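You operate a simulated robot arm through the tools that you are given. There is no shell and no other tool. Be economical: measure what you need, move in short steps, check, and stop when the job is done.

You are at the controls of a simulated two-armed robot. One attempt, no reset.

## Task
Fill the black-ring cup to its line, cover it and take it to the long table.
Fine: pour from the purple-rim cup and put that back; use the blue cover; the end of the table is meant; leave the fan on. Set down upright: purple rim cup.

It is judged by the outcome, as a careful person would: the job done as asked, and still so three seconds after it is handed in. It fails if anything else is knocked over, pushed out of place, dropped, spilled or broken. Lids that push on must go on centred and level and be pressed home; caps that screw on are set level and turned clockwise until they are tight.

## Robot
Two 7-joint arms with two-finger parallel grippers on one trunk, on a base that drives. Base frame: it is fixed to the floor where the robot stands at the start and does not move with it; the origin is under the middle of the robot, x ahead of it, y to its left, z up. Readings come in mm, degrees, newtons and seconds.
The left shoulder is at the start at [70, 163, 1270], the right one opposite. With the tool pointing down near the work surface each hand reaches from about 320 to 860 mm from the robot's upright axis, wherever it stands, measured 20 degrees to its own side. Places, roughly: blue ink tin [750, -1000, 750]; end of the long table [-900, -2000, 800]; fan switch [800, 800, 1100]; wash box [600, 1200, 900]; waste box [600, 1000, 900]. Payload 3.43 kg a hand.
The tool frame of a hand sits at the grasp point between the pads (the TCP): z along the fingers, y along the line on which they close. The tips reach 34 mm beyond it. The gripper opens to 128 mm. The fingers are 24 mm wide and 12 mm thick; the gripper's body (48 by 130 mm) begins 96 mm behind the TCP.
Orientation is that of the tool frame in the base frame, as a unit quaternion [x, y, z, w]. With the fingers straight down and closing along the base's y, the tool's x points along the base's -x, its y along +y and its z along -z.

## Interface
- The arms move only by the tool arm_command. It takes "left_commands", "right_commands" or both (then of equal length, played together; a hand with none holds still); each is a list that holds one entry, the list of rows, each a list of 7 numbers: the shift along the tool's x, y, z in mm, then the turn, a rotation vector about the tool's x, y, z in degrees, then the opening, from 0 (shut) to 1 (fully open). In form: [[[dx, dy, dz, ax, ay, az, jaw], ...]]. A call has 1 to 8 rows; each row shifts and turns the commanded pose from where the row before left it, along the tool's axes as they then stand. Each row takes 0.2 s and may step no farther than 50 mm and 8.6 degrees from the row before; otherwise, or with a gripper value out of range, the whole call is refused. A pose out of reach is approached as far as the arm can. The call stops where the force on the tool passes 90 N (or 10 N more than at its start, if that is more) or the arm is blocked; 0.2 s more then pass. The fingers move at their own pace (about 153 mm/s each) and stop on an object; they squeeze with about 24 N. The grip force told is the motor's: it shows also when the fingers shut on nothing. Time passes only in rows, and 0.2 s behind the last, so rows that do not move let the fingers close. It gives the time, the measured TCP pose, the force on the tool (base axes), the opening and the grip force at its end, in the units of the frame above (readings bear some noise), with the torque about the TCP (base axes, N m) and any sound that the robot's microphone picked up.
- Cameras (640 x 400 px; columns grow to the right, rows downward): "scene" is now at [144.9, -18.7, 1503.1]; the picture's right is [-0.20, -0.98, -0.00], its down [-0.68, 0.14, -0.72] and it looks along [0.70, -0.14, -0.70] (base axes); focal length 231 px, centre (320, 200). "left" rides on the left gripper at [76, 11, -160] in its tool frame; the picture's right is [-0.15, 0.99, 0.00], its down [-0.88, -0.13, -0.46] and it looks along [-0.45, -0.07, 0.89] (tool axes); focal length 234 px, centre (320, 200). "right" rides on the right gripper at [76, -11, -160] in its tool frame; the picture's right is [0.15, 0.99, 0.00], its down [-0.88, 0.13, -0.46] and it looks along [-0.45, 0.07, 0.89] (tool axes); focal length 234 px, centre (320, 200). There is no depth. A picture from a camera that has moved, and an enlarged one, comes with that camera's place and axes in the base frame and with its lens. The place of the scene camera against the robot may be out by one fixed shift of up to 25 mm in any direction.
- camera(camera): a new picture of that camera. The clock stands still meanwhile.
- slide_trunk(by): slides the trunk up (or, below 0, down) by that many mm; the arms and the scene camera ride with it, the base frame stays. It gives what a move gives, with no picture.
- base_move(legs): drives the robot by 1 to 6 legs, each [ahead, left, turn to the left] in mm, mm and degrees, along the robot's own axes; the way and the turn of a leg run together, so that a leg with both is an arc; at most 1500 mm and 180 degrees a leg. The arms and the cameras ride along, it lands a little off, and it stops where it bumps. It gives what a move gives.
- head_to(pan, tilt): turns the head with the scene camera to pan (to the left, within 86 degrees either way) and tilt (down, from -29 to 69), counted from straight ahead of the robot. It gives what a move gives.
- zoom(camera, box): a new picture of the part [left, top, right, bottom] of that camera's present view, enlarged. The clock stands still meanwhile.
- hand_in(): hands the job in; it is judged then, once.

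Go step by step. Nothing tells you exact positions but the pictures and the camera data: compare them with the known pose of the tool, close in by small moves and look again before you grip or let go. The budget is 120 turns and 108 pictures, counting those below and the enlarged ones. Unless the task says otherwise, let go and move clear before handing in.

The tools are called after ">>>" as name(argument=value, ...) on one line, values as JSON. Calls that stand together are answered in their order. arm_command: Moves the arms, as the interface text tells. Its arguments: {"type":"object","properties":{"left_commands":{"type":"array"},"right_commands":{"type":"array"}},"required":[]} The other tools are called the same way: slide_trunk (by) slides the trunk up or down; base_move (legs) drives the base; head_to (pan, tilt) turns the head that bears the scene camera; camera (camera) takes a picture; zoom (camera, box) takes an enlarged picture of a part of a camera's view; hand_in () hands the job in.

At the start:

```text
t: 0.0
left_position: [653.5, -74.0, 1131.2]
left_orientation: [0.0, 1.0, 0.0, 0.0]
left_force: [-0.4, 0.0, 1.2]
left_torque: [0.01, -0.01, -0.02]
left_grip_width: 128.2
left_gripper_force: 0.0
right_position: [413.5, -435.7, 1191.3]
right_orientation: [0.0, 1.0, 0.001, -0.001]
right_force: [0.2, 0.6, 0.3]
right_torque: [-0.04, 0.01, 0.0]
right_grip_width: 127.9
right_gripper_force: 0.1
trunk travel left (down, up): [-750.0, 190.0]
robot x, y, heading: [-0.4, -0.9, -0.1]
head pan, tilt: [-11.6, 44.0]
```

scene: 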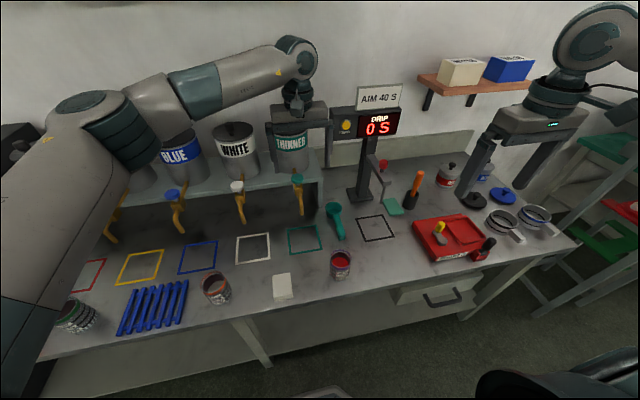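
right: 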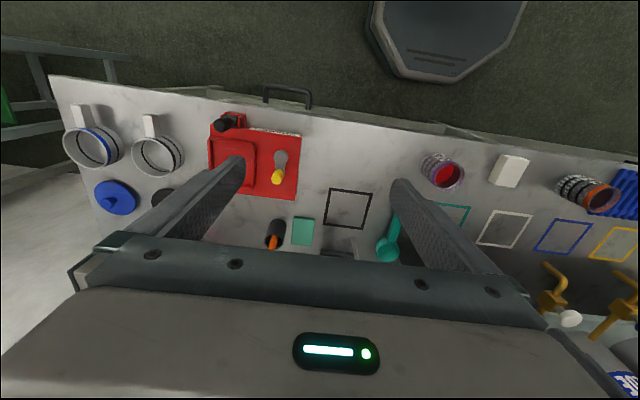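
left: 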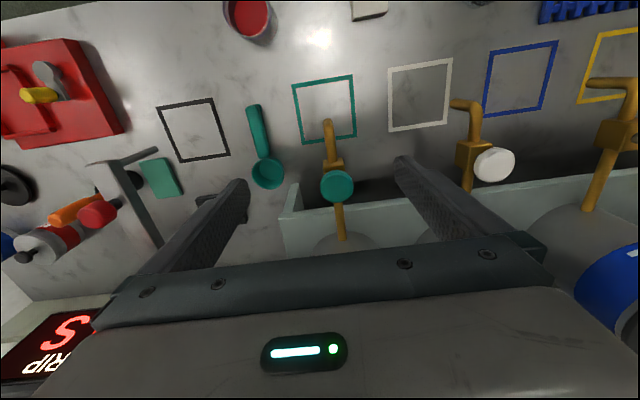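

I see a bench with several paint cups, two handled cups at the right (blue-ringed and black-ringed), and a blue and a black cover near them. I'll zoom in for details first.

>>> zoom(camera="scene", box=[400, 140, 580, 280])

>>> zoom(camera="scene", box=[180, 180, 400, 320])

>>> zoom(camera="right", box=[40, 70, 320, 260])

>>> zoom(camera="right", box=[380, 120, 640, 280])

```text
2.86 times, centred on (490, 210) of scene
camera zoom: at [144.9, -18.7, 1503.1], right [-0.2, -0.98, 0.0], down [-0.68, 0.14, -0.72], along [0.7, -0.14, -0.7], focal length 660 px, centre (-166, 171)
```

zoom: 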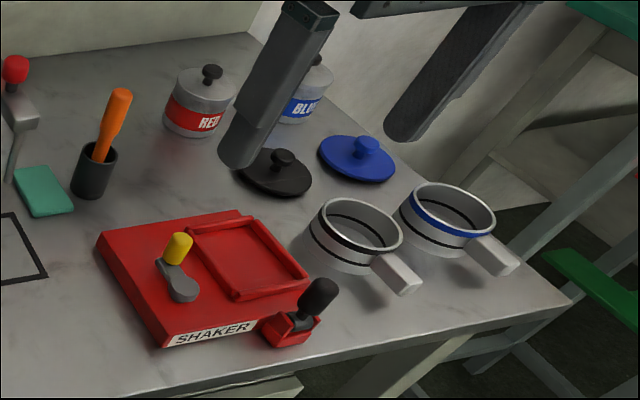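

```text
2.86 times, centred on (290, 250) of scene
camera zoom: at [144.9, -18.7, 1503.1], right [-0.2, -0.98, 0.0], down [-0.68, 0.14, -0.72], along [0.7, -0.14, -0.7], focal length 660 px, centre (406, 57)
```

zoom: 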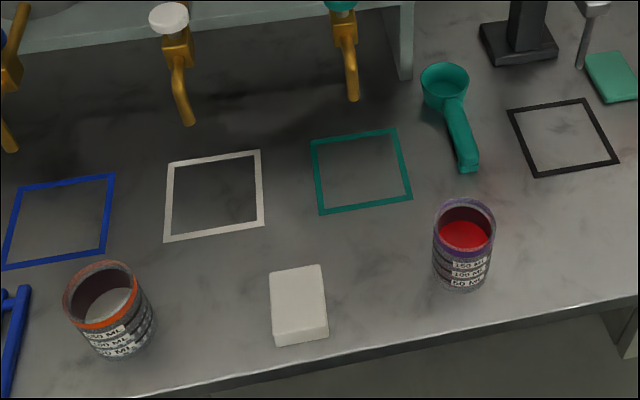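

```text
2.11 times, centred on (180, 165) of right
camera zoom: at [338.5, -448.8, 1350.3], right [-0.15, 0.99, 0.0], down [0.88, 0.13, 0.46], along [0.45, 0.07, -0.89], focal length 493 px, centre (615, 274)
```

zoom: 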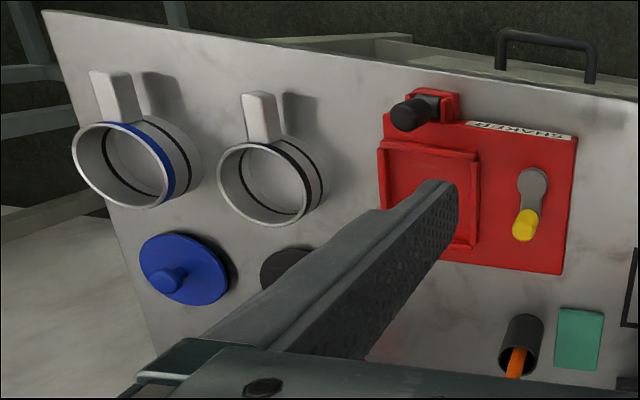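

```text
2.46 times, centred on (510, 200) of right
camera zoom: at [338.5, -448.8, 1350.3], right [-0.15, 0.99, 0.0], down [0.88, 0.13, 0.46], along [0.45, 0.07, -0.89], focal length 576 px, centre (-148, 200)
```

zoom: 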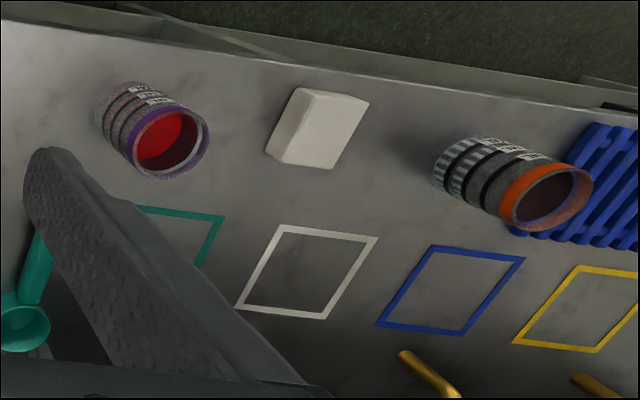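

Black-ring mug is at about (528,-766), the purple cup with red paint at about (490,-148), and the blue cover is behind the mugs. I'll retract the left arm out of the way and start pitching the right hand toward horizontal for a side grip on the purple cup.

>>> arm_command(left_commands=[[[25, 40, -9, 0, 0, 0, 1], [25, 40, -9, 0, 0, 0, 1], [25, 40, -9, 0, 0, 0, 1], [25, 40, -9, 0, 0, 0, 1], [25, 40, -9, 0, 0, 0, 1], [25, 40, -9, 0, 0, 0, 1], [25, 40, -9, 0, 0, 0, 1], [25, 40, -9, 0, 0, 0, 1]]], right_commands=[[[-40, 35, 0, 0, 0, 0, 1], [-40, 35, 0, 0, 0, 0, 1], [0, 0, 0, 0, -8.5, 0, 1], [0, 0, 0, 0, -8.5, 0, 1], [0, 0, 0, 0, -8.5, 0, 1], [0, 0, 0, 0, -8.5, 0, 1], [0, 0, 0, 0, -8.5, 0, 1], [0, 0, 0, 0, -8.5, 0, 1]]])

>>> camera(camera="scene")

>>> camera(camera="right")

```text
refused: row 1 steps farther than a row can; nothing moved
```

```text
100 pictures are left
camera scene: at [144.9, -18.7, 1503.1], right [-0.2, -0.98, 0.0], down [-0.68, 0.14, -0.72], along [0.7, -0.14, -0.7], focal length 231 px, centre (320, 200)
```

scene: 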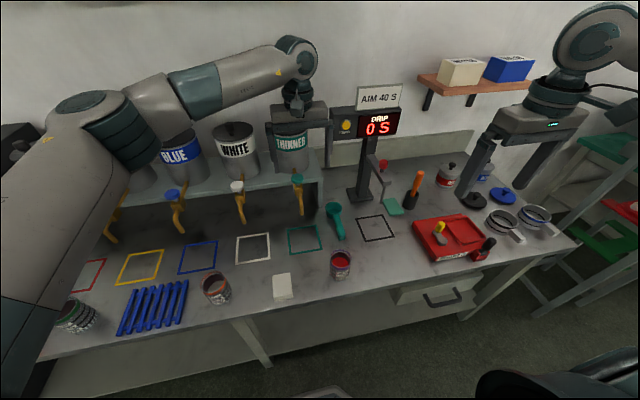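

```text
99 pictures are left
camera right: at [338.5, -448.8, 1350.3], right [-0.15, 0.99, 0.0], down [0.88, 0.13, 0.46], along [0.45, 0.07, -0.89], focal length 234 px, centre (320, 200)
```

right: 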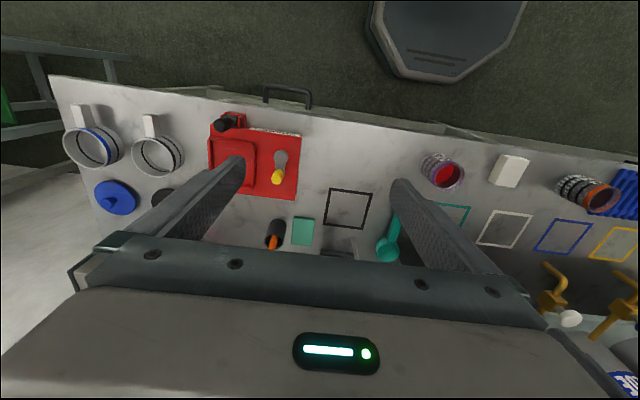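

The right steps were just over 50 mm; nothing moved. I repeat with smaller ones.

>>> arm_command(left_commands=[[[24, 40, -9, 0, 0, 0, 1], [24, 40, -9, 0, 0, 0, 1], [24, 40, -9, 0, 0, 0, 1], [24, 40, -9, 0, 0, 0, 1], [24, 40, -9, 0, 0, 0, 1], [24, 40, -9, 0, 0, 0, 1], [24, 40, -9, 0, 0, 0, 1], [24, 40, -9, 0, 0, 0, 1]]], right_commands=[[[-35, 30, 0, 0, 0, 0, 1], [-35, 30, 0, 0, 0, 0, 1], [0, 0, 0, 0, -8.5, 0, 1], [0, 0, 0, 0, -8.5, 0, 1], [0, 0, 0, 0, -8.5, 0, 1], [0, 0, 0, 0, -8.5, 0, 1], [0, 0, 0, 0, -8.5, 0, 1], [0, 0, 0, 0, -8.5, 0, 1]]])

```text
t: 1.8
left_position: [459.8, 245.9, 1203.4]
left_orientation: [0.002, 1.0, 0.0, 0.001]
left_force: [-0.5, 0.8, -0.2]
left_torque: [0.03, -0.01, -0.02]
left_grip_width: 128.2
left_gripper_force: 0.1
right_position: [512.1, -392.0, 1201.0]
right_orientation: [-0.001, 0.902, 0.001, 0.431]
right_force: [-0.4, 0.3, 0.0]
right_torque: [0.0, 0.01, 0.01]
right_grip_width: 127.9
right_gripper_force: 0.1
right hand out of reach, approached as far as the arm can: row 7, 8
trunk travel left (down, up): [-750.0, 190.0]
robot x, y, heading: [1.2, -0.8, -0.1]
head pan, tilt: [-11.6, 44.0]
```

The hand pitched 51° and runs out of room close to the shoulder. I'll back the base 150 mm to give the arm room, then look.

>>> base_move(legs=[[-150, 0, 0]])

>>> head_to(pan=-15, tilt=40)

>>> camera(camera="scene")

>>> camera(camera="right")

```text
t: 3.2
left_position: [318.8, 246.1, 1203.0]
left_orientation: [0.002, 1.0, 0.0, -0.001]
left_force: [-0.8, 0.8, -0.4]
left_torque: [0.02, 0.01, 0.01]
left_grip_width: 128.1
left_gripper_force: 0.2
right_position: [367.2, -393.8, 1200.1]
right_orientation: [0.001, 0.903, 0.0, 0.429]
right_force: [-0.3, 0.2, 0.5]
right_torque: [0.01, 0.06, 0.0]
right_grip_width: 128.1
right_gripper_force: 0.0
trunk travel left (down, up): [-750.0, 190.0]
robot x, y, heading: [-146.3, -1.1, 0.1]
head pan, tilt: [-11.6, 44.0]
```

```text
t: 3.8
left_position: [316.4, 244.7, 1202.5]
left_orientation: [0.002, 1.0, 0.0, 0.0]
left_force: [-0.1, -0.2, 0.6]
left_torque: [-0.04, -0.04, 0.01]
left_grip_width: 127.7
left_gripper_force: 0.1
right_position: [365.6, -395.3, 1200.9]
right_orientation: [0.001, 0.903, 0.0, 0.43]
right_force: [0.4, -0.5, -0.7]
right_torque: [0.01, -0.03, 0.0]
right_grip_width: 128.0
right_gripper_force: 0.0
trunk travel left (down, up): [-750.0, 190.0]
robot x, y, heading: [-145.5, -3.6, -0.0]
head pan, tilt: [-15.0, 40.0]
```

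```text
98 pictures are left
camera scene: at [0.1, -24.3, 1509.1], right [-0.26, -0.97, 0.0], down [-0.62, 0.17, -0.77], along [0.74, -0.2, -0.64], focal length 231 px, centre (320, 200)
```

scene: 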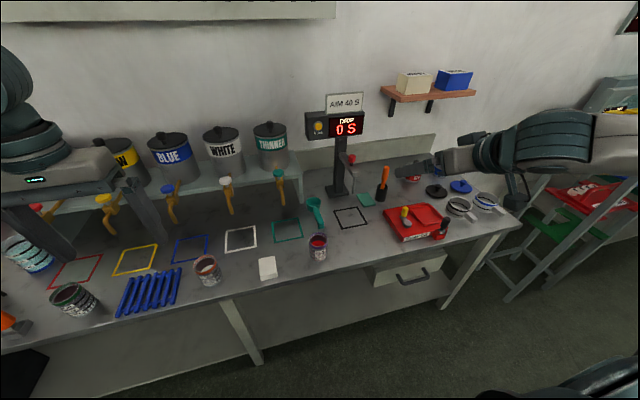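

```text
97 pictures are left
camera right: at [194.2, -406.8, 1242.6], right [-0.09, 0.99, -0.11], down [0.2, 0.13, 0.97], along [0.98, 0.06, -0.21], focal length 234 px, centre (320, 200)
```

right: 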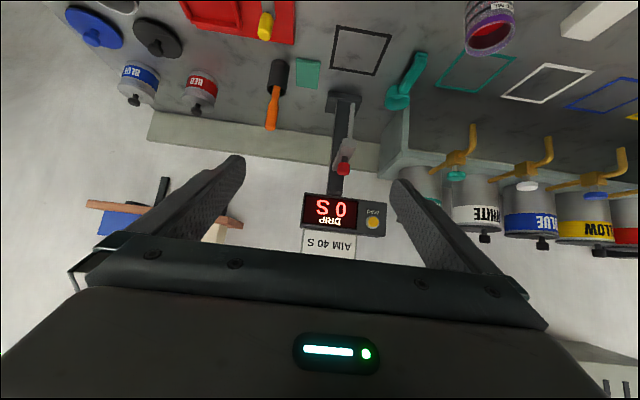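

Camera is now below the hand looking forward; the purple cup triangulates to about (480,-148), rim about z 885. I'll bring the right hand down in front of it.

>>> arm_command(right_commands=[[[28, 30, 22.5, 0, 0, 0, 1], [28, 30, 22.5, 0, 0, 0, 1], [28, 30, 22.5, 0, 0, 0, 1], [28, 30, 22.5, 0, 0, 0, 1], [28, 30, 22.5, 0, 0, 0, 1], [28, 30, 22.5, 0, 0, 0, 1], [28, 30, 22.5, 0, 0, 0, 1], [0, 0, 0, 0, 0, 0, 1]]])

>>> arm_command(right_commands=[[[0, 0, 0, 0, -8.4, 0, 1], [0, 0, 0, 0, -8.4, 0, 1], [0, 0, 0, 0, -8.4, 0, 1], [0, 0, 0, 0, 0, 0, 1]]])

>>> camera(camera="right")

>>> camera(camera="scene")

```text
t: 5.6
left_position: [316.3, 243.0, 1202.7]
left_orientation: [0.002, 1.0, 0.0, 0.0]
left_force: [0.4, 0.5, 0.6]
left_torque: [0.04, -0.01, -0.01]
left_grip_width: 128.0
left_gripper_force: 0.1
right_position: [421.5, -224.7, 1003.0]
right_orientation: [0.002, 0.904, 0.0, 0.428]
right_force: [0.1, -0.2, -0.4]
right_torque: [0.01, -0.01, -0.03]
right_grip_width: 128.0
right_gripper_force: 0.1
right hand out of reach, approached as far as the arm can: row 1, 2, 3, 4, 6, 7
trunk travel left (down, up): [-750.0, 190.0]
robot x, y, heading: [-145.2, -2.2, -0.2]
head pan, tilt: [-15.0, 40.0]
```

```text
t: 6.6
left_position: [317.4, 243.8, 1202.9]
left_orientation: [0.002, 1.0, 0.0, -0.001]
left_force: [1.1, 0.2, -0.7]
left_torque: [0.03, 0.0, 0.0]
left_grip_width: 128.0
left_gripper_force: 0.1
right_position: [442.0, -194.6, 1120.5]
right_orientation: [0.013, 0.83, -0.015, 0.558]
right_force: [-0.1, 0.6, 1.2]
right_torque: [-0.01, 0.04, 0.0]
right_grip_width: 128.1
right_gripper_force: 0.1
right hand out of reach, approached as far as the arm can: row 1, 2, 3
trunk travel left (down, up): [-750.0, 190.0]
robot x, y, heading: [-142.0, 1.3, -0.3]
head pan, tilt: [-15.0, 40.0]
```

```text
96 pictures are left
camera right: at [266.9, -199.7, 1110.0], right [-0.01, 0.99, -0.15], down [-0.09, 0.14, 0.99], along [1.0, 0.03, 0.08], focal length 234 px, centre (320, 200)
```

right: 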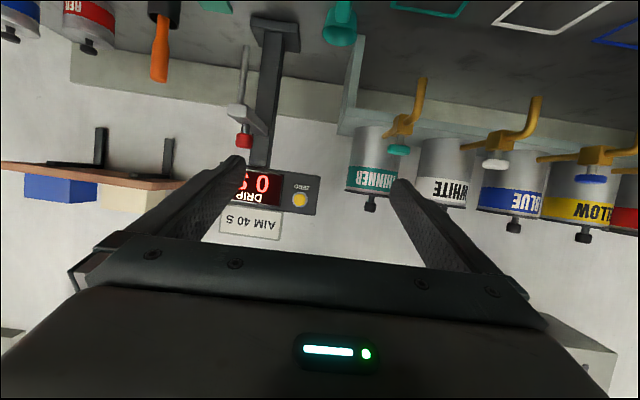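

```text
95 pictures are left
camera scene: at [0.5, -25.2, 1509.0], right [-0.26, -0.97, 0.0], down [-0.62, 0.17, -0.77], along [0.74, -0.2, -0.64], focal length 231 px, centre (320, 200)
```

scene: 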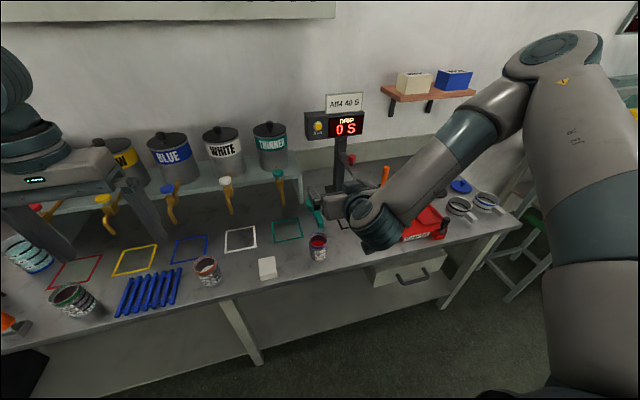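

The wrist can't bend flat this close and this low under the shoulder. I'll back off another 200 mm and lower the trunk 150 mm so the forearm reaches forward more naturally.

>>> base_move(legs=[[-200, 0, 0]])

>>> slide_trunk(by=-150)

>>> arm_command(right_commands=[[[0, 0, 0, 0, 0, 0, 1], [0, 0, 0, 0, 0, 0, 1]]])

```text
t: 8.2
left_position: [115.7, 244.7, 1202.3]
left_orientation: [0.001, 1.0, 0.001, -0.001]
left_force: [-0.2, -0.9, -0.2]
left_torque: [0.0, 0.0, -0.01]
left_grip_width: 127.8
left_gripper_force: 0.0
right_position: [242.3, -194.3, 1118.4]
right_orientation: [0.015, 0.83, -0.017, 0.558]
right_force: [0.7, -0.2, -0.3]
right_torque: [0.01, -0.01, -0.01]
right_grip_width: 128.2
right_gripper_force: 0.0
trunk travel left (down, up): [-750.0, 190.0]
robot x, y, heading: [-347.8, -0.9, 0.0]
head pan, tilt: [-15.0, 40.0]
```

```text
t: 10.0
left_position: [114.8, 245.3, 1051.9]
left_orientation: [0.002, 1.0, 0.0, 0.0]
left_force: [-0.3, -0.9, -0.1]
left_torque: [-0.04, -0.01, 0.01]
left_grip_width: 128.1
left_gripper_force: 0.1
right_position: [240.1, -194.5, 970.1]
right_orientation: [0.014, 0.829, -0.016, 0.559]
right_force: [-0.1, -0.6, -0.3]
right_torque: [-0.03, 0.04, 0.0]
right_grip_width: 128.1
right_gripper_force: 0.0
trunk travel left (down, up): [-600.0, 340.0]
robot x, y, heading: [-345.2, -1.9, -0.1]
head pan, tilt: [-15.0, 40.0]
```

```text
t: 10.6
left_position: [114.9, 244.1, 1052.3]
left_orientation: [0.002, 1.0, 0.0, 0.0]
left_force: [-0.4, 0.0, 0.0]
left_torque: [0.02, 0.02, 0.01]
left_grip_width: 127.9
left_gripper_force: 0.2
right_position: [241.2, -194.0, 970.0]
right_orientation: [0.015, 0.829, -0.017, 0.559]
right_force: [-0.1, 0.3, -0.2]
right_torque: [0.0, 0.01, 0.03]
right_grip_width: 127.9
right_gripper_force: 0.0
trunk travel left (down, up): [-600.0, 340.0]
robot x, y, heading: [-346.4, 1.8, 0.0]
head pan, tilt: [-15.0, 40.0]
```

Now the hand is pitched 68° with more room. I move it forward and down in front of the cup.

>>> arm_command(right_commands=[[[9, 11, 38.6, 0, 0, 0, 1], [9, 11, 38.6, 0, 0, 0, 1], [9, 11, 38.6, 0, 0, 0, 1], [9, 11, 38.6, 0, 0, 0, 1], [0, 0, 0, 0, -5, 0, 1], [0, 0, 0, 0, -5, 0, 1], [0, 0, 0, 0, 0, 0, 1]]])

>>> camera(camera="right")

>>> camera(camera="scene")

```text
t: 12.2
left_position: [115.9, 245.6, 1052.2]
left_orientation: [0.001, 1.0, 0.0, 0.0]
left_force: [0.2, -1.2, 0.9]
left_torque: [-0.02, 0.0, 0.01]
left_grip_width: 127.9
left_gripper_force: 0.0
right_position: [367.9, -207.2, 956.1]
right_orientation: [0.016, 0.831, -0.018, 0.555]
right_force: [-0.4, 0.4, -1.0]
right_torque: [-0.01, -0.03, 0.02]
right_grip_width: 128.0
right_gripper_force: 0.1
right hand out of reach, approached as far as the arm can: row 1, 2, 3, 4, 5, 6
trunk travel left (down, up): [-600.0, 340.0]
robot x, y, heading: [-348.7, 2.2, -0.5]
head pan, tilt: [-15.0, 40.0]
```

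```text
94 pictures are left
camera right: at [191.6, -211.7, 947.4], right [-0.01, 0.99, -0.15], down [-0.08, 0.15, 0.99], along [1.0, 0.02, 0.08], focal length 234 px, centre (320, 200)
```

right: 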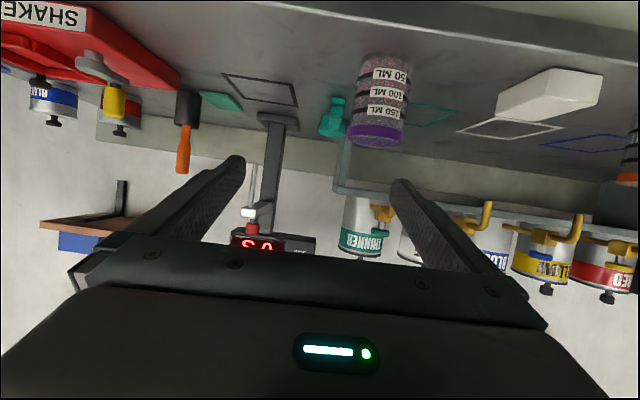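

```text
93 pictures are left
camera scene: at [-201.6, -23.6, 1359.0], right [-0.26, -0.96, 0.0], down [-0.62, 0.17, -0.77], along [0.74, -0.2, -0.64], focal length 231 px, centre (320, 200)
```

scene: 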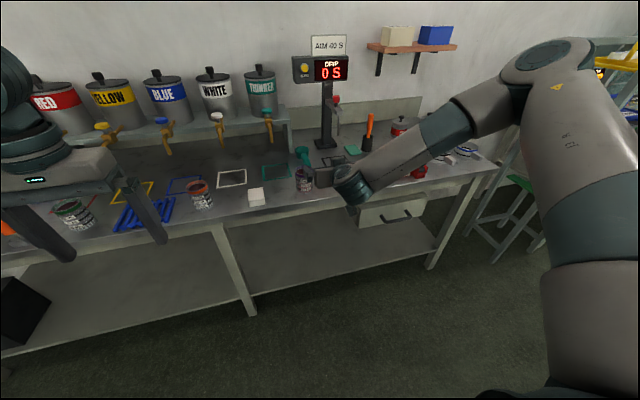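

The cup is confirmed at about (480,-150), rim about z 882, roughly 68 mm wide. The wrist saturates at about 68° pitch, so I'll command a smaller pitch and see if the position follows.

>>> arm_command(right_commands=[[[0, 0, 0, 0, 8, 0, 1], [0, 0, 0, 0, 8, 0, 1], [0, 0, 0, 0, 8, 0, 1], [0, 0, 0, 0, 0, 0, 1]]])

```text
t: 13.2
left_position: [115.1, 244.8, 1052.7]
left_orientation: [0.002, 1.0, 0.0, 0.0]
left_force: [0.4, 0.4, 0.1]
left_torque: [-0.01, -0.01, 0.02]
left_grip_width: 127.9
left_gripper_force: 0.0
right_position: [366.4, -208.3, 956.0]
right_orientation: [0.019, 0.929, -0.014, 0.369]
right_force: [0.6, -0.4, 0.2]
right_torque: [0.0, -0.01, 0.05]
right_grip_width: 128.2
right_gripper_force: 0.2
trunk travel left (down, up): [-600.0, 340.0]
robot x, y, heading: [-352.3, 1.4, -0.2]
head pan, tilt: [-15.0, 40.0]
```

The commanded pose follows the reached one; pitch is now 43°. I lower in front of the cup, then pitch up to about 60°.

>>> arm_command(right_commands=[[[17.3, 19.3, 18.5, 0, 0, 0, 1], [17.3, 19.3, 18.5, 0, 0, 0, 1], [17.3, 19.3, 18.5, 0, 0, 0, 1], [0, 0, 0, 0, -8, 0, 1], [0, 0, 0, 0, -8, 0, 1], [0, 0, 0, 0, 0, 0, 1]]])

>>> camera(camera="right")

```text
t: 14.6
left_position: [115.4, 246.9, 1052.1]
left_orientation: [0.002, 1.0, 0.001, 0.0]
left_force: [-0.5, -0.5, -0.4]
left_torque: [-0.01, -0.01, 0.03]
left_grip_width: 128.0
left_gripper_force: 0.1
right_position: [345.4, -209.5, 919.1]
right_orientation: [0.016, 0.868, -0.016, 0.497]
right_force: [-0.1, -0.3, 0.2]
right_torque: [0.0, -0.02, 0.0]
right_grip_width: 128.1
right_gripper_force: 0.0
right hand out of reach, approached as far as the arm can: row 2, 3, 4, 5
trunk travel left (down, up): [-600.0, 340.0]
robot x, y, heading: [-346.7, -0.8, -0.3]
head pan, tilt: [-15.0, 40.0]
```

```text
92 pictures are left
camera right: at [169.1, -213.9, 934.4], right [-0.03, 0.99, -0.14], down [0.06, 0.14, 0.99], along [1.0, 0.02, -0.06], focal length 234 px, centre (320, 200)
```

right: 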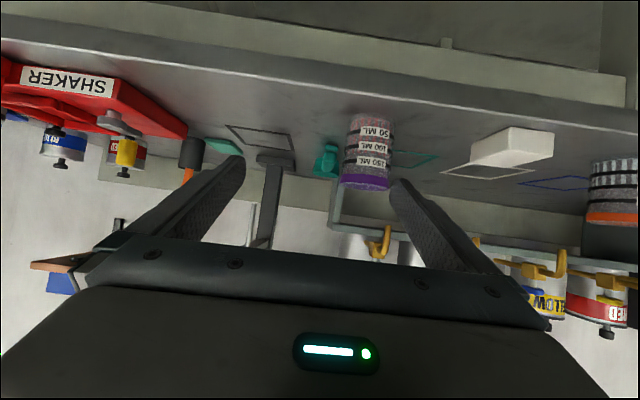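

The arm seems limited moving inboard, so I'll shift the base 150 mm left so that the cup lies more to the right arm's own side, then retry the lowering.

>>> base_move(legs=[[0, 150, 0]])

>>> arm_command(right_commands=[[[0, -30, 0, 0, 0, 0, 1], [0, -30, 0, 0, 0, 0, 1], [0, -30, 0, 0, 0, 0, 1], [17, 0, 10, 0, 0, 0, 1], [17, 0, 10, 0, 0, 0, 1], [0, 0, 0, 0, 0, 0, 1]]])

>>> camera(camera="scene")

```text
t: 15.9
left_position: [114.2, 394.9, 1053.1]
left_orientation: [0.001, 1.0, 0.0, -0.001]
left_force: [-0.5, 0.7, -0.4]
left_torque: [0.0, 0.02, 0.01]
left_grip_width: 128.0
left_gripper_force: 0.0
right_position: [345.7, -59.2, 917.7]
right_orientation: [0.015, 0.869, -0.015, 0.495]
right_force: [-0.1, -0.9, 1.3]
right_torque: [0.01, 0.01, 0.0]
right_grip_width: 128.0
right_gripper_force: 0.0
trunk travel left (down, up): [-600.0, 340.0]
robot x, y, heading: [-348.6, 152.6, -0.0]
head pan, tilt: [-15.0, 40.0]
```

```text
t: 17.3
left_position: [115.3, 394.6, 1051.4]
left_orientation: [0.001, 1.0, 0.0, 0.0]
left_force: [-0.4, 0.2, -0.4]
left_torque: [0.0, 0.0, -0.02]
left_grip_width: 127.9
left_gripper_force: 0.1
right_position: [348.3, -146.8, 901.4]
right_orientation: [0.017, 0.871, -0.017, 0.49]
right_force: [-0.1, 0.2, -0.4]
right_torque: [0.0, 0.03, -0.03]
right_grip_width: 127.9
right_gripper_force: 0.1
right hand out of reach, approached as far as the arm can: row 4, 5
trunk travel left (down, up): [-600.0, 340.0]
robot x, y, heading: [-347.5, 151.7, -0.2]
head pan, tilt: [-15.0, 40.0]
```

```text
91 pictures are left
camera scene: at [-201.0, 125.1, 1359.0], right [-0.26, -0.97, 0.0], down [-0.62, 0.17, -0.77], along [0.74, -0.2, -0.64], focal length 231 px, centre (320, 200)
```

scene: 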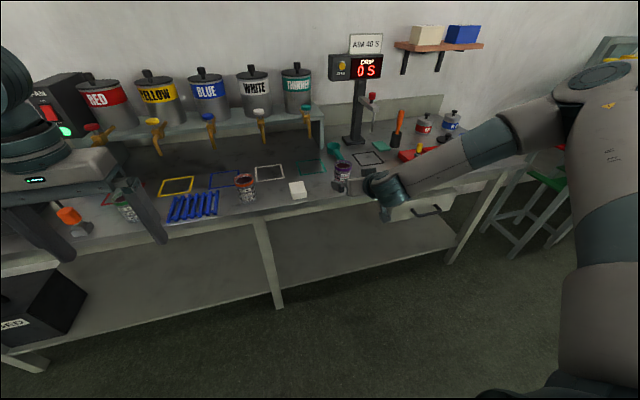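

Y is now right; pitch 60°. I lower the trunk 54 mm to bring the hand to grip height, then check.

>>> slide_trunk(by=-54)

>>> camera(camera="right")

>>> zoom(camera="scene", box=[270, 120, 470, 245])

```text
t: 18.3
left_position: [115.1, 394.7, 999.0]
left_orientation: [0.001, 1.0, 0.0, 0.0]
left_force: [-0.3, 0.4, 0.7]
left_torque: [0.03, -0.05, 0.02]
left_grip_width: 127.7
left_gripper_force: 0.1
right_position: [347.7, -144.4, 847.7]
right_orientation: [0.017, 0.871, -0.018, 0.491]
right_force: [-0.8, 0.5, 0.2]
right_torque: [-0.01, 0.0, 0.01]
right_grip_width: 127.8
right_gripper_force: 0.1
trunk travel left (down, up): [-546.0, 394.0]
robot x, y, heading: [-349.9, 147.5, 0.1]
head pan, tilt: [-15.0, 40.0]
```

```text
90 pictures are left
camera right: at [172.3, -148.4, 865.7], right [-0.03, 0.99, -0.14], down [0.07, 0.14, 0.99], along [1.0, 0.02, -0.08], focal length 234 px, centre (320, 200)
```

right: 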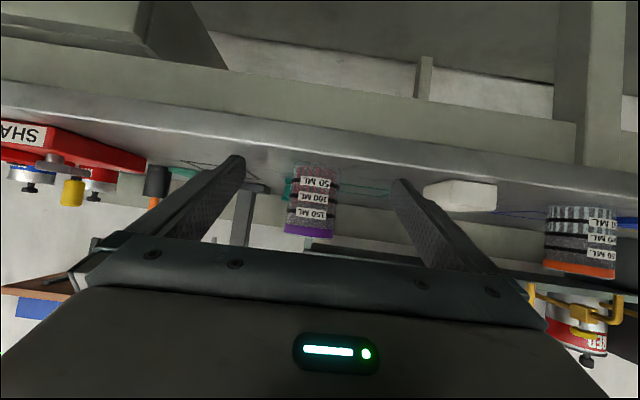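

```text
3.20 times, centred on (370, 182) of scene
camera zoom: at [-201.3, 126.1, 1305.1], right [-0.26, -0.97, 0.0], down [-0.62, 0.17, -0.77], along [0.74, -0.2, -0.64], focal length 739 px, centre (160, 256)
```

zoom: 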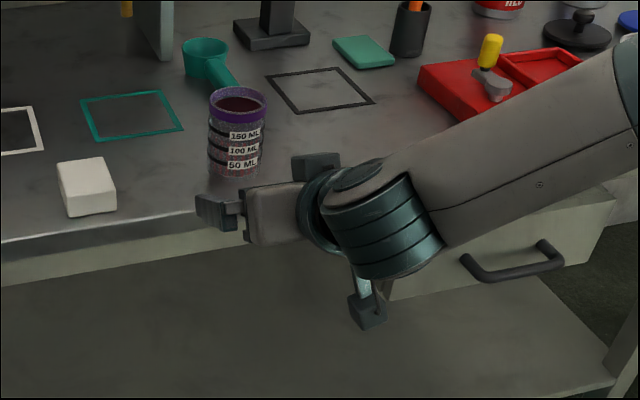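

The cup is centred between the fingers (y about -150). I advance straight ahead in base x in two parts.

>>> arm_command(right_commands=[[[-17.1, 0, 28.2, 0, 0, 0, 1], [-17.1, 0, 28.2, 0, 0, 0, 1], [0, 0, 0, 0, 0, 0, 1]]])

>>> camera(camera="right")

```text
t: 19.1
left_position: [115.2, 395.8, 999.0]
left_orientation: [0.0, 1.0, 0.0, 0.0]
left_force: [0.3, 0.5, 0.5]
left_torque: [0.04, -0.03, -0.02]
left_grip_width: 128.0
left_gripper_force: 0.0
right_position: [412.8, -146.2, 849.2]
right_orientation: [0.018, 0.871, -0.018, 0.49]
right_force: [-0.4, 0.2, 0.1]
right_torque: [-0.03, 0.02, 0.02]
right_grip_width: 128.2
right_gripper_force: 0.0
trunk travel left (down, up): [-546.0, 394.0]
robot x, y, heading: [-343.8, 148.7, -0.1]
head pan, tilt: [-15.0, 40.0]
```

```text
88 pictures are left
camera right: at [237.7, -149.6, 867.3], right [-0.03, 0.99, -0.14], down [0.07, 0.14, 0.99], along [1.0, 0.02, -0.08], focal length 234 px, centre (320, 200)
```

right: 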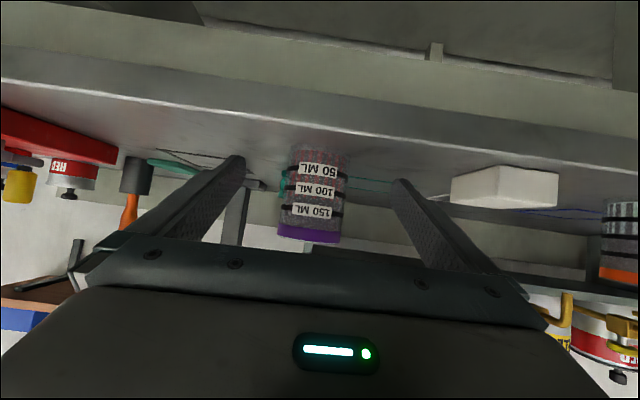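

Aligned. Advance the remaining 68 mm and look.

>>> arm_command(right_commands=[[[-17.6, 0, 29, 0, 0, 0, 1], [-17.6, 0, 29, 0, 0, 0, 1], [0, 0, 0, 0, 0, 0, 1]]])

>>> camera(camera="right")

>>> zoom(camera="scene", box=[270, 120, 430, 220])

```text
t: 19.9
left_position: [115.5, 395.4, 998.5]
left_orientation: [0.001, 1.0, 0.0, 0.0]
left_force: [0.9, -0.8, 0.9]
left_torque: [-0.02, 0.0, -0.01]
left_grip_width: 128.4
left_gripper_force: 0.1
right_position: [475.5, -154.1, 853.1]
right_orientation: [0.016, 0.871, -0.016, 0.49]
right_force: [0.5, 0.3, -0.4]
right_torque: [0.01, -0.01, 0.02]
right_grip_width: 127.8
right_gripper_force: 0.0
right hand out of reach, approached as far as the arm can: row 2
trunk travel left (down, up): [-546.0, 394.0]
robot x, y, heading: [-346.0, 153.0, 0.1]
head pan, tilt: [-15.0, 40.0]
```

```text
87 pictures are left
camera right: at [299.5, -158.1, 870.7], right [-0.03, 0.99, -0.14], down [0.07, 0.14, 0.99], along [1.0, 0.02, -0.08], focal length 234 px, centre (320, 200)
```

right: 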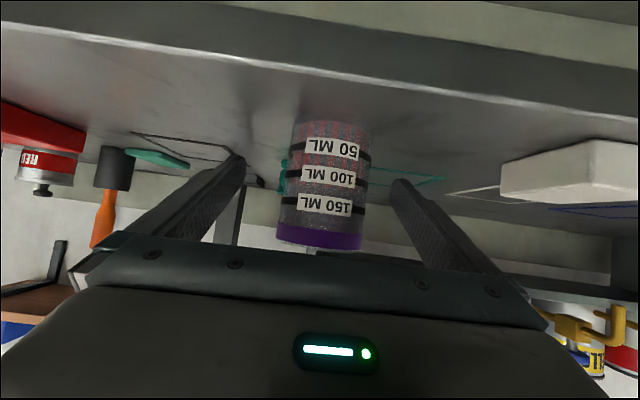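

```text
4.00 times, centred on (350, 170) of scene
camera zoom: at [-201.1, 126.5, 1305.1], right [-0.26, -0.97, 0.0], down [-0.62, 0.17, -0.77], along [0.74, -0.2, -0.64], focal length 924 px, centre (200, 320)
```

zoom: 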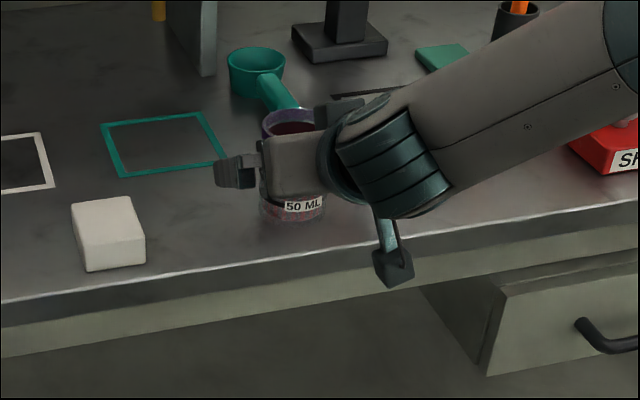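

The cup sits centred between the fingers at the TCP. Closing the gripper.

>>> arm_command(right_commands=[[[0, 0, 0, 0, 0, 0, 0.7], [0, 0, 0, 0, 0, 0, 0.55], [0, 0, 0, 0, 0, 0, 0.4], [0, 0, 0, 0, 0, 0, 0.3], [0, 0, 0, 0, 0, 0, 0.3]]])

>>> camera(camera="right")

```text
t: 21.1
left_position: [115.3, 396.0, 999.1]
left_orientation: [0.001, 1.0, -0.001, 0.0]
left_force: [1.2, -0.7, 0.8]
left_torque: [0.03, -0.01, -0.03]
left_grip_width: 128.3
left_gripper_force: 0.0
right_position: [475.0, -153.8, 852.9]
right_orientation: [0.018, 0.871, -0.018, 0.491]
right_force: [0.5, 1.0, 1.9]
right_torque: [0.18, -0.05, 0.02]
right_grip_width: 59.9
right_gripper_force: 23.9
trunk travel left (down, up): [-546.0, 394.0]
robot x, y, heading: [-351.8, 148.2, 0.1]
head pan, tilt: [-15.0, 40.0]
```

```text
85 pictures are left
camera right: at [299.4, -157.9, 870.8], right [-0.03, 0.99, -0.14], down [0.07, 0.14, 0.99], along [1.0, 0.02, -0.08], focal length 234 px, centre (320, 200)
```

right: 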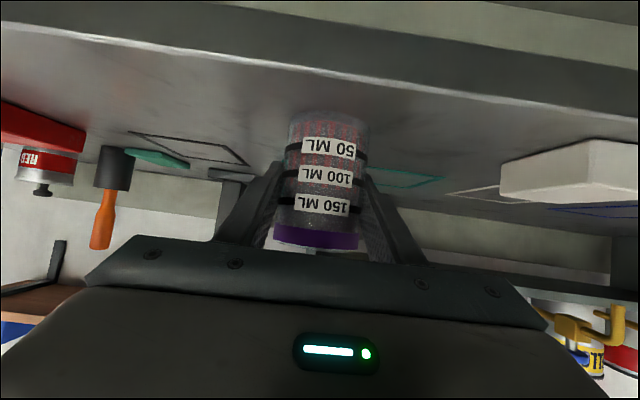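

Gripped (60 mm). I lift with the trunk so it stays level, then look to the right for the drive.

>>> slide_trunk(by=170)

>>> head_to(pan=-50, tilt=35)

>>> camera(camera="scene")

>>> camera(camera="right")

```text
t: 23.0
left_position: [115.6, 397.0, 1168.6]
left_orientation: [0.001, 1.0, 0.001, -0.001]
left_force: [0.3, -0.1, -0.7]
left_torque: [-0.03, 0.02, 0.02]
left_grip_width: 127.9
left_gripper_force: 0.0
right_position: [475.4, -155.5, 1021.7]
right_orientation: [0.017, 0.872, -0.016, 0.49]
right_force: [-0.4, 0.9, -1.7]
right_torque: [0.0, 0.02, 0.0]
right_grip_width: 59.7
right_gripper_force: 24.2
trunk travel left (down, up): [-716.0, 224.0]
robot x, y, heading: [-348.2, 146.9, -0.2]
head pan, tilt: [-15.0, 40.0]
```

```text
t: 24.0
left_position: [114.9, 395.4, 1167.5]
left_orientation: [0.001, 1.0, 0.0, 0.0]
left_force: [-0.3, 1.0, 0.1]
left_torque: [0.02, 0.0, 0.02]
left_grip_width: 128.1
left_gripper_force: 0.0
right_position: [475.0, -155.0, 1022.3]
right_orientation: [0.016, 0.871, -0.017, 0.49]
right_force: [0.4, 0.1, -1.4]
right_torque: [-0.01, 0.0, -0.01]
right_grip_width: 59.7
right_gripper_force: 23.8
trunk travel left (down, up): [-716.0, 224.0]
robot x, y, heading: [-345.0, 150.9, 0.1]
head pan, tilt: [-50.0, 35.0]
```

```text
84 pictures are left
camera scene: at [-226.2, 80.8, 1482.5], right [-0.77, -0.64, 0.0], down [-0.37, 0.44, -0.82], along [0.53, -0.63, -0.57], focal length 231 px, centre (320, 200)
```

scene: 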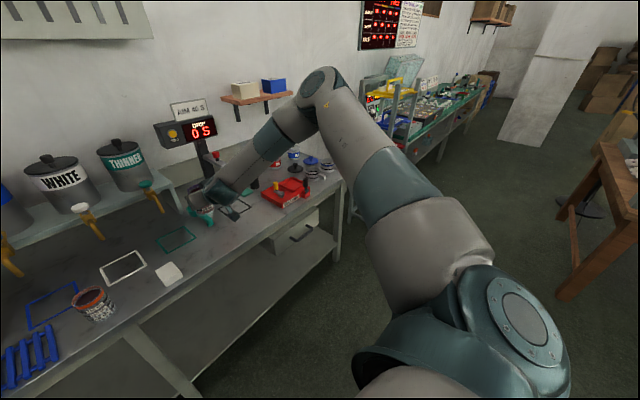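

```text
83 pictures are left
camera right: at [299.6, -158.3, 1040.3], right [-0.03, 0.99, -0.14], down [0.07, 0.14, 0.99], along [1.0, 0.02, -0.08], focal length 234 px, centre (320, 200)
```

right: 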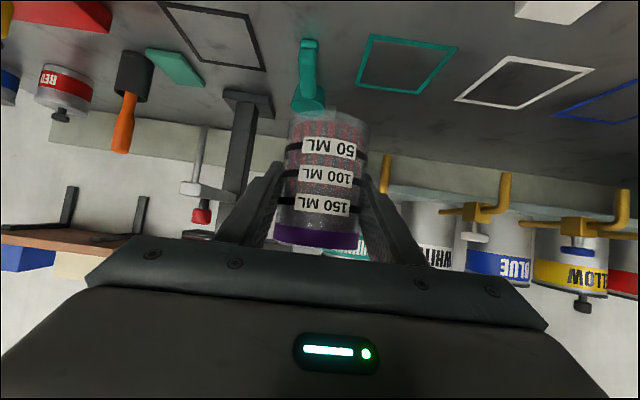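

The way is clear to the right at this height. I drive 500 mm sideways with the cup held up.

>>> base_move(legs=[[0, -500, 0]])

>>> head_to(pan=-20, tilt=38)

>>> camera(camera="scene")

>>> camera(camera="right")

```text
t: 27.0
left_position: [114.7, -102.4, 1169.1]
left_orientation: [-0.003, 1.0, 0.0, 0.0]
left_force: [-0.9, -0.3, 0.0]
left_torque: [-0.04, -0.03, 0.0]
left_grip_width: 127.8
left_gripper_force: 0.2
right_position: [478.0, -649.3, 1021.6]
right_orientation: [0.015, 0.871, -0.016, 0.49]
right_force: [0.0, 0.7, -1.3]
right_torque: [-0.04, 0.01, -0.06]
right_grip_width: 59.9
right_gripper_force: 23.5
trunk travel left (down, up): [-716.0, 224.0]
robot x, y, heading: [-345.0, -352.7, 0.2]
head pan, tilt: [-50.0, 35.0]
```

```text
t: 27.9
left_position: [114.1, -102.5, 1168.4]
left_orientation: [-0.003, 1.0, 0.0, 0.0]
left_force: [0.6, 0.8, -0.6]
left_torque: [-0.02, 0.01, 0.01]
left_grip_width: 127.9
left_gripper_force: 0.1
right_position: [479.3, -649.7, 1022.8]
right_orientation: [0.013, 0.872, -0.015, 0.49]
right_force: [-0.3, 0.4, -1.5]
right_torque: [-0.01, 0.01, -0.04]
right_grip_width: 60.1
right_gripper_force: 24.1
trunk travel left (down, up): [-716.0, 224.0]
robot x, y, heading: [-345.5, -348.6, 0.2]
head pan, tilt: [-20.0, 38.0]
```

```text
82 pictures are left
camera scene: at [-200.7, -381.9, 1478.0], right [-0.34, -0.94, 0.0], down [-0.58, 0.21, -0.79], along [0.74, -0.27, -0.62], focal length 231 px, centre (320, 200)
```

scene: 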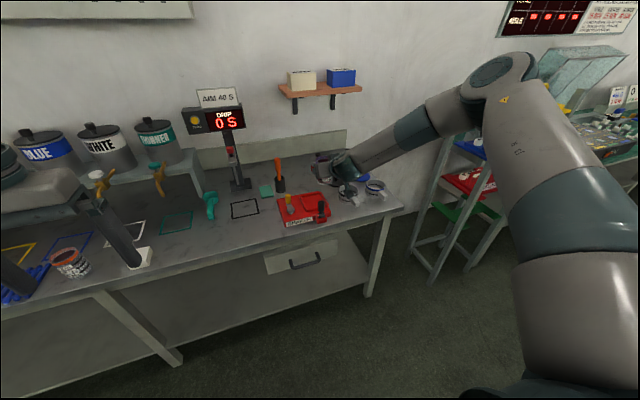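

```text
81 pictures are left
camera right: at [302.8, -654.7, 1040.4], right [-0.04, 0.99, -0.14], down [0.07, 0.14, 0.99], along [1.0, 0.03, -0.08], focal length 234 px, centre (320, 200)
```

right: 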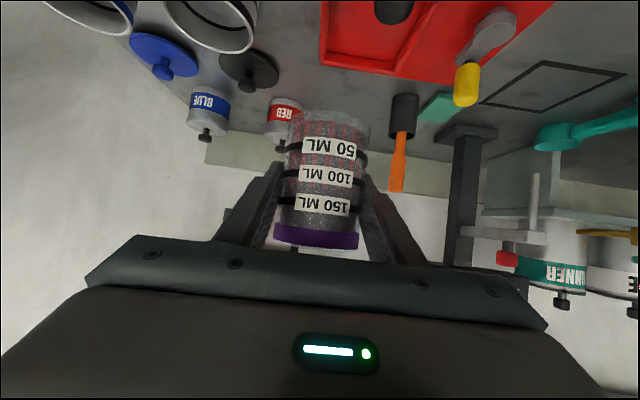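

>>> zoom(camera="scene", box=[270, 140, 430, 240])

>>> zoom(camera="right", box=[0, 0, 320, 200])

```text
4.00 times, centred on (350, 190) of scene
camera zoom: at [-200.7, -381.9, 1478.0], right [-0.34, -0.94, 0.0], down [-0.58, 0.21, -0.79], along [0.74, -0.27, -0.62], focal length 924 px, centre (200, 240)
```

zoom: 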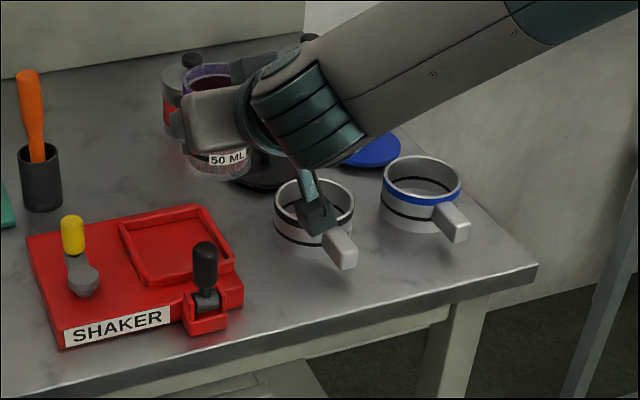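

```text
2.00 times, centred on (160, 100) of right
camera zoom: at [302.8, -654.7, 1040.4], right [-0.04, 0.99, -0.14], down [0.07, 0.14, 0.99], along [1.0, 0.03, -0.08], focal length 468 px, centre (640, 400)
```

zoom: 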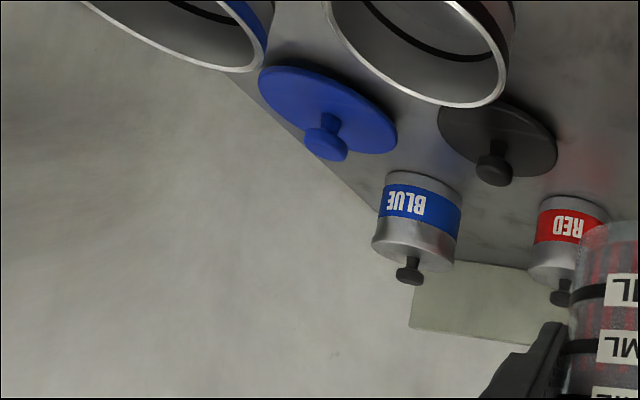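

The black-ring mug centre works out to about (542,-787) with its rim at z about 852, and a black fill line on its inner wall. I drive so the cup is beside it (TCP about (542,-730)), still high.

>>> base_move(legs=[[63, -80, 0]])

>>> camera(camera="right")

>>> zoom(camera="scene", box=[270, 140, 430, 240])

```text
t: 29.1
left_position: [177.2, -181.2, 1169.1]
left_orientation: [-0.003, 1.0, 0.001, -0.001]
left_force: [0.2, -0.3, -0.5]
left_torque: [-0.03, -0.01, 0.01]
left_grip_width: 127.9
left_gripper_force: 0.1
right_position: [541.5, -727.1, 1023.3]
right_orientation: [0.013, 0.872, -0.015, 0.489]
right_force: [0.4, -0.3, -1.9]
right_torque: [0.0, 0.0, 0.03]
right_grip_width: 59.8
right_gripper_force: 23.6
trunk travel left (down, up): [-716.0, 224.0]
robot x, y, heading: [-284.2, -429.1, 0.2]
head pan, tilt: [-20.0, 38.0]
```

```text
78 pictures are left
camera right: at [365.6, -733.2, 1040.8], right [-0.04, 0.99, -0.14], down [0.07, 0.14, 0.99], along [1.0, 0.03, -0.08], focal length 234 px, centre (320, 200)
```

right: 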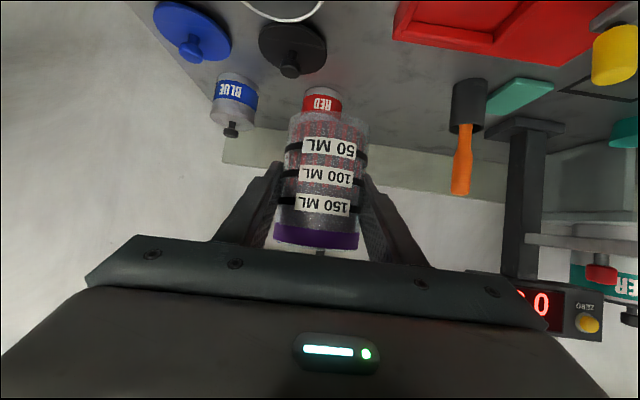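

```text
4.00 times, centred on (350, 190) of scene
camera zoom: at [-137.9, -460.5, 1478.1], right [-0.34, -0.94, 0.0], down [-0.58, 0.21, -0.79], along [0.74, -0.27, -0.62], focal length 924 px, centre (200, 240)
```

zoom: 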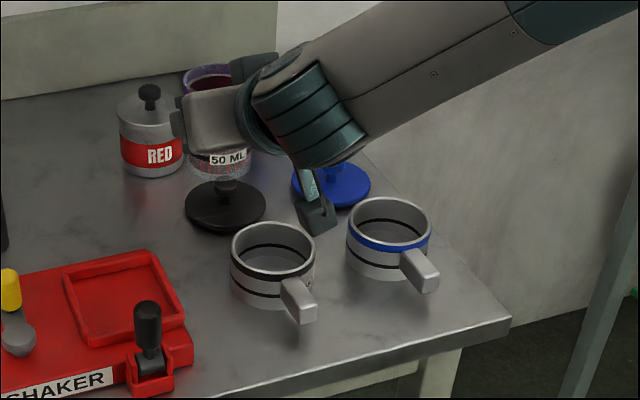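

Now I see the mug's ring near the rim and the fill line about 27 mm below the rim inside. I lower the trunk 85 mm and compare the cup and mug at similar heights.

>>> slide_trunk(by=-85)

>>> zoom(camera="scene", box=[270, 130, 430, 230])

>>> camera(camera="right")

```text
t: 30.3
left_position: [176.6, -181.6, 1083.4]
left_orientation: [-0.002, 1.0, 0.0, 0.0]
left_force: [0.7, -0.4, 0.6]
left_torque: [0.0, -0.01, 0.0]
left_grip_width: 127.7
left_gripper_force: 0.1
right_position: [541.7, -727.9, 937.8]
right_orientation: [0.013, 0.872, -0.015, 0.49]
right_force: [-0.5, -0.4, -1.4]
right_torque: [-0.01, 0.03, -0.01]
right_grip_width: 60.0
right_gripper_force: 23.9
trunk travel left (down, up): [-631.0, 309.0]
robot x, y, heading: [-284.6, -430.9, 0.4]
head pan, tilt: [-20.0, 38.0]
```

```text
4.00 times, centred on (350, 180) of scene
camera zoom: at [-137.7, -461.3, 1393.0], right [-0.34, -0.94, 0.0], down [-0.58, 0.21, -0.79], along [0.74, -0.27, -0.62], focal length 924 px, centre (200, 280)
```

zoom: 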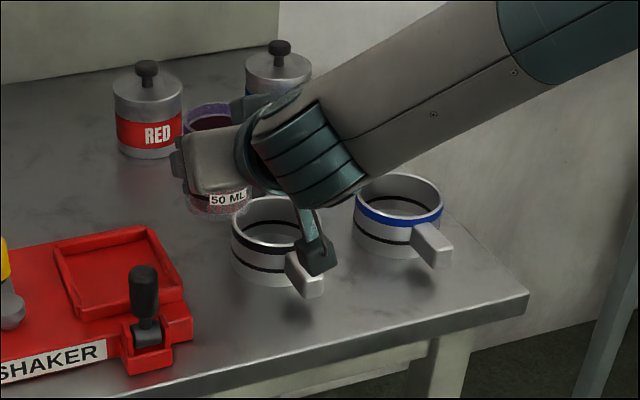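

```text
75 pictures are left
camera right: at [365.8, -733.8, 955.5], right [-0.04, 0.99, -0.14], down [0.07, 0.14, 0.99], along [1.0, 0.03, -0.08], focal length 234 px, centre (320, 200)
```

right: 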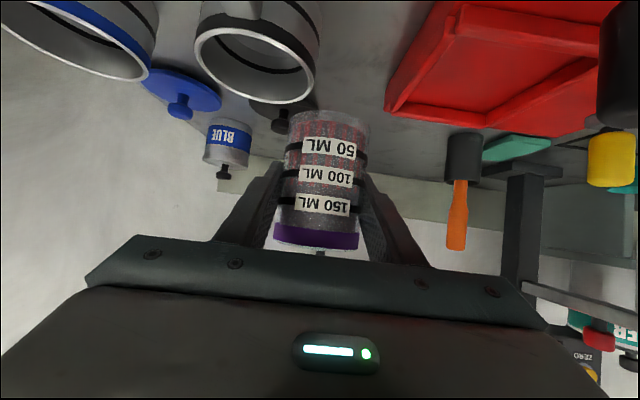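

Mug rim centre refined to about (534,-788). I shift 7 mm back and tilt the cup about base x toward the mug, first 32°.

>>> arm_command(right_commands=[[[3.6, 0, -6, 0, 0, 0, 0.3], [0, 0, 0, -4.16, 0, 6.83, 0.3], [0, 0, 0, -4.16, 0, 6.83, 0.3], [0, 0, 0, -4.16, 0, 6.83, 0.3], [0, 0, 0, -4.16, 0, 6.83, 0.3], [0, 0, 0, 0, 0, 0, 0.3]]])

>>> camera(camera="right")

>>> zoom(camera="scene", box=[270, 130, 430, 230])

```text
t: 31.7
left_position: [176.3, -181.1, 1083.1]
left_orientation: [-0.002, 1.0, 0.0, 0.0]
left_force: [-0.2, 1.1, -0.4]
left_torque: [-0.01, 0.02, 0.0]
left_grip_width: 128.1
left_gripper_force: 0.1
right_position: [531.6, -727.8, 990.9]
right_orientation: [0.149, 0.84, 0.224, 0.471]
right_force: [0.3, 0.2, -2.8]
right_torque: [-0.01, 0.05, -0.03]
right_grip_width: 59.8
right_gripper_force: 24.2
right hand out of reach, approached as far as the arm can: row 3, 4, 5
trunk travel left (down, up): [-631.0, 309.0]
robot x, y, heading: [-283.5, -433.9, 0.3]
head pan, tilt: [-20.0, 38.0]
```

```text
74 pictures are left
camera right: at [355.2, -740.9, 1003.2], right [-0.04, 0.91, 0.4], down [0.06, -0.4, 0.91], along [1.0, 0.06, -0.04], focal length 234 px, centre (320, 200)
```

right: 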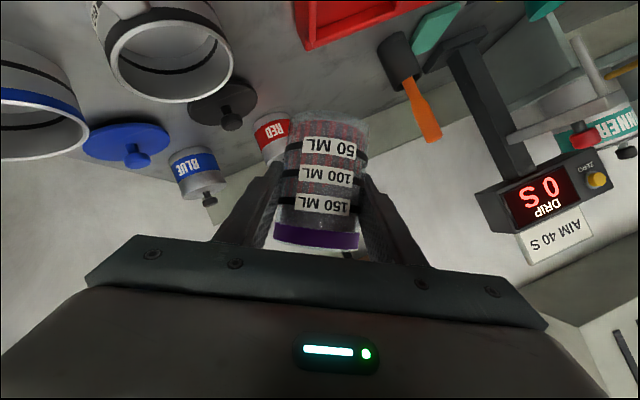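

```text
4.00 times, centred on (350, 180) of scene
camera zoom: at [-137.2, -460.4, 1392.9], right [-0.34, -0.94, 0.0], down [-0.58, 0.21, -0.79], along [0.74, -0.27, -0.62], focal length 924 px, centre (200, 280)
```

zoom: 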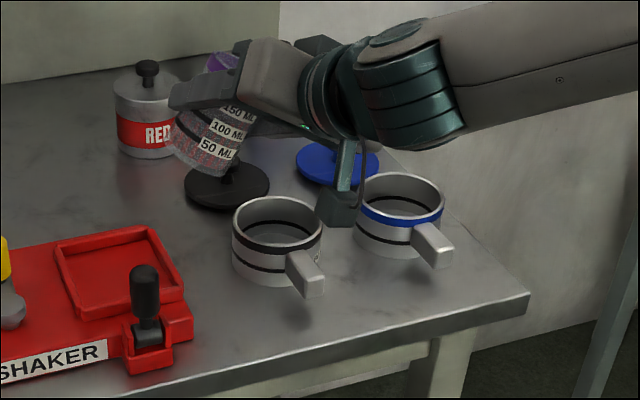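

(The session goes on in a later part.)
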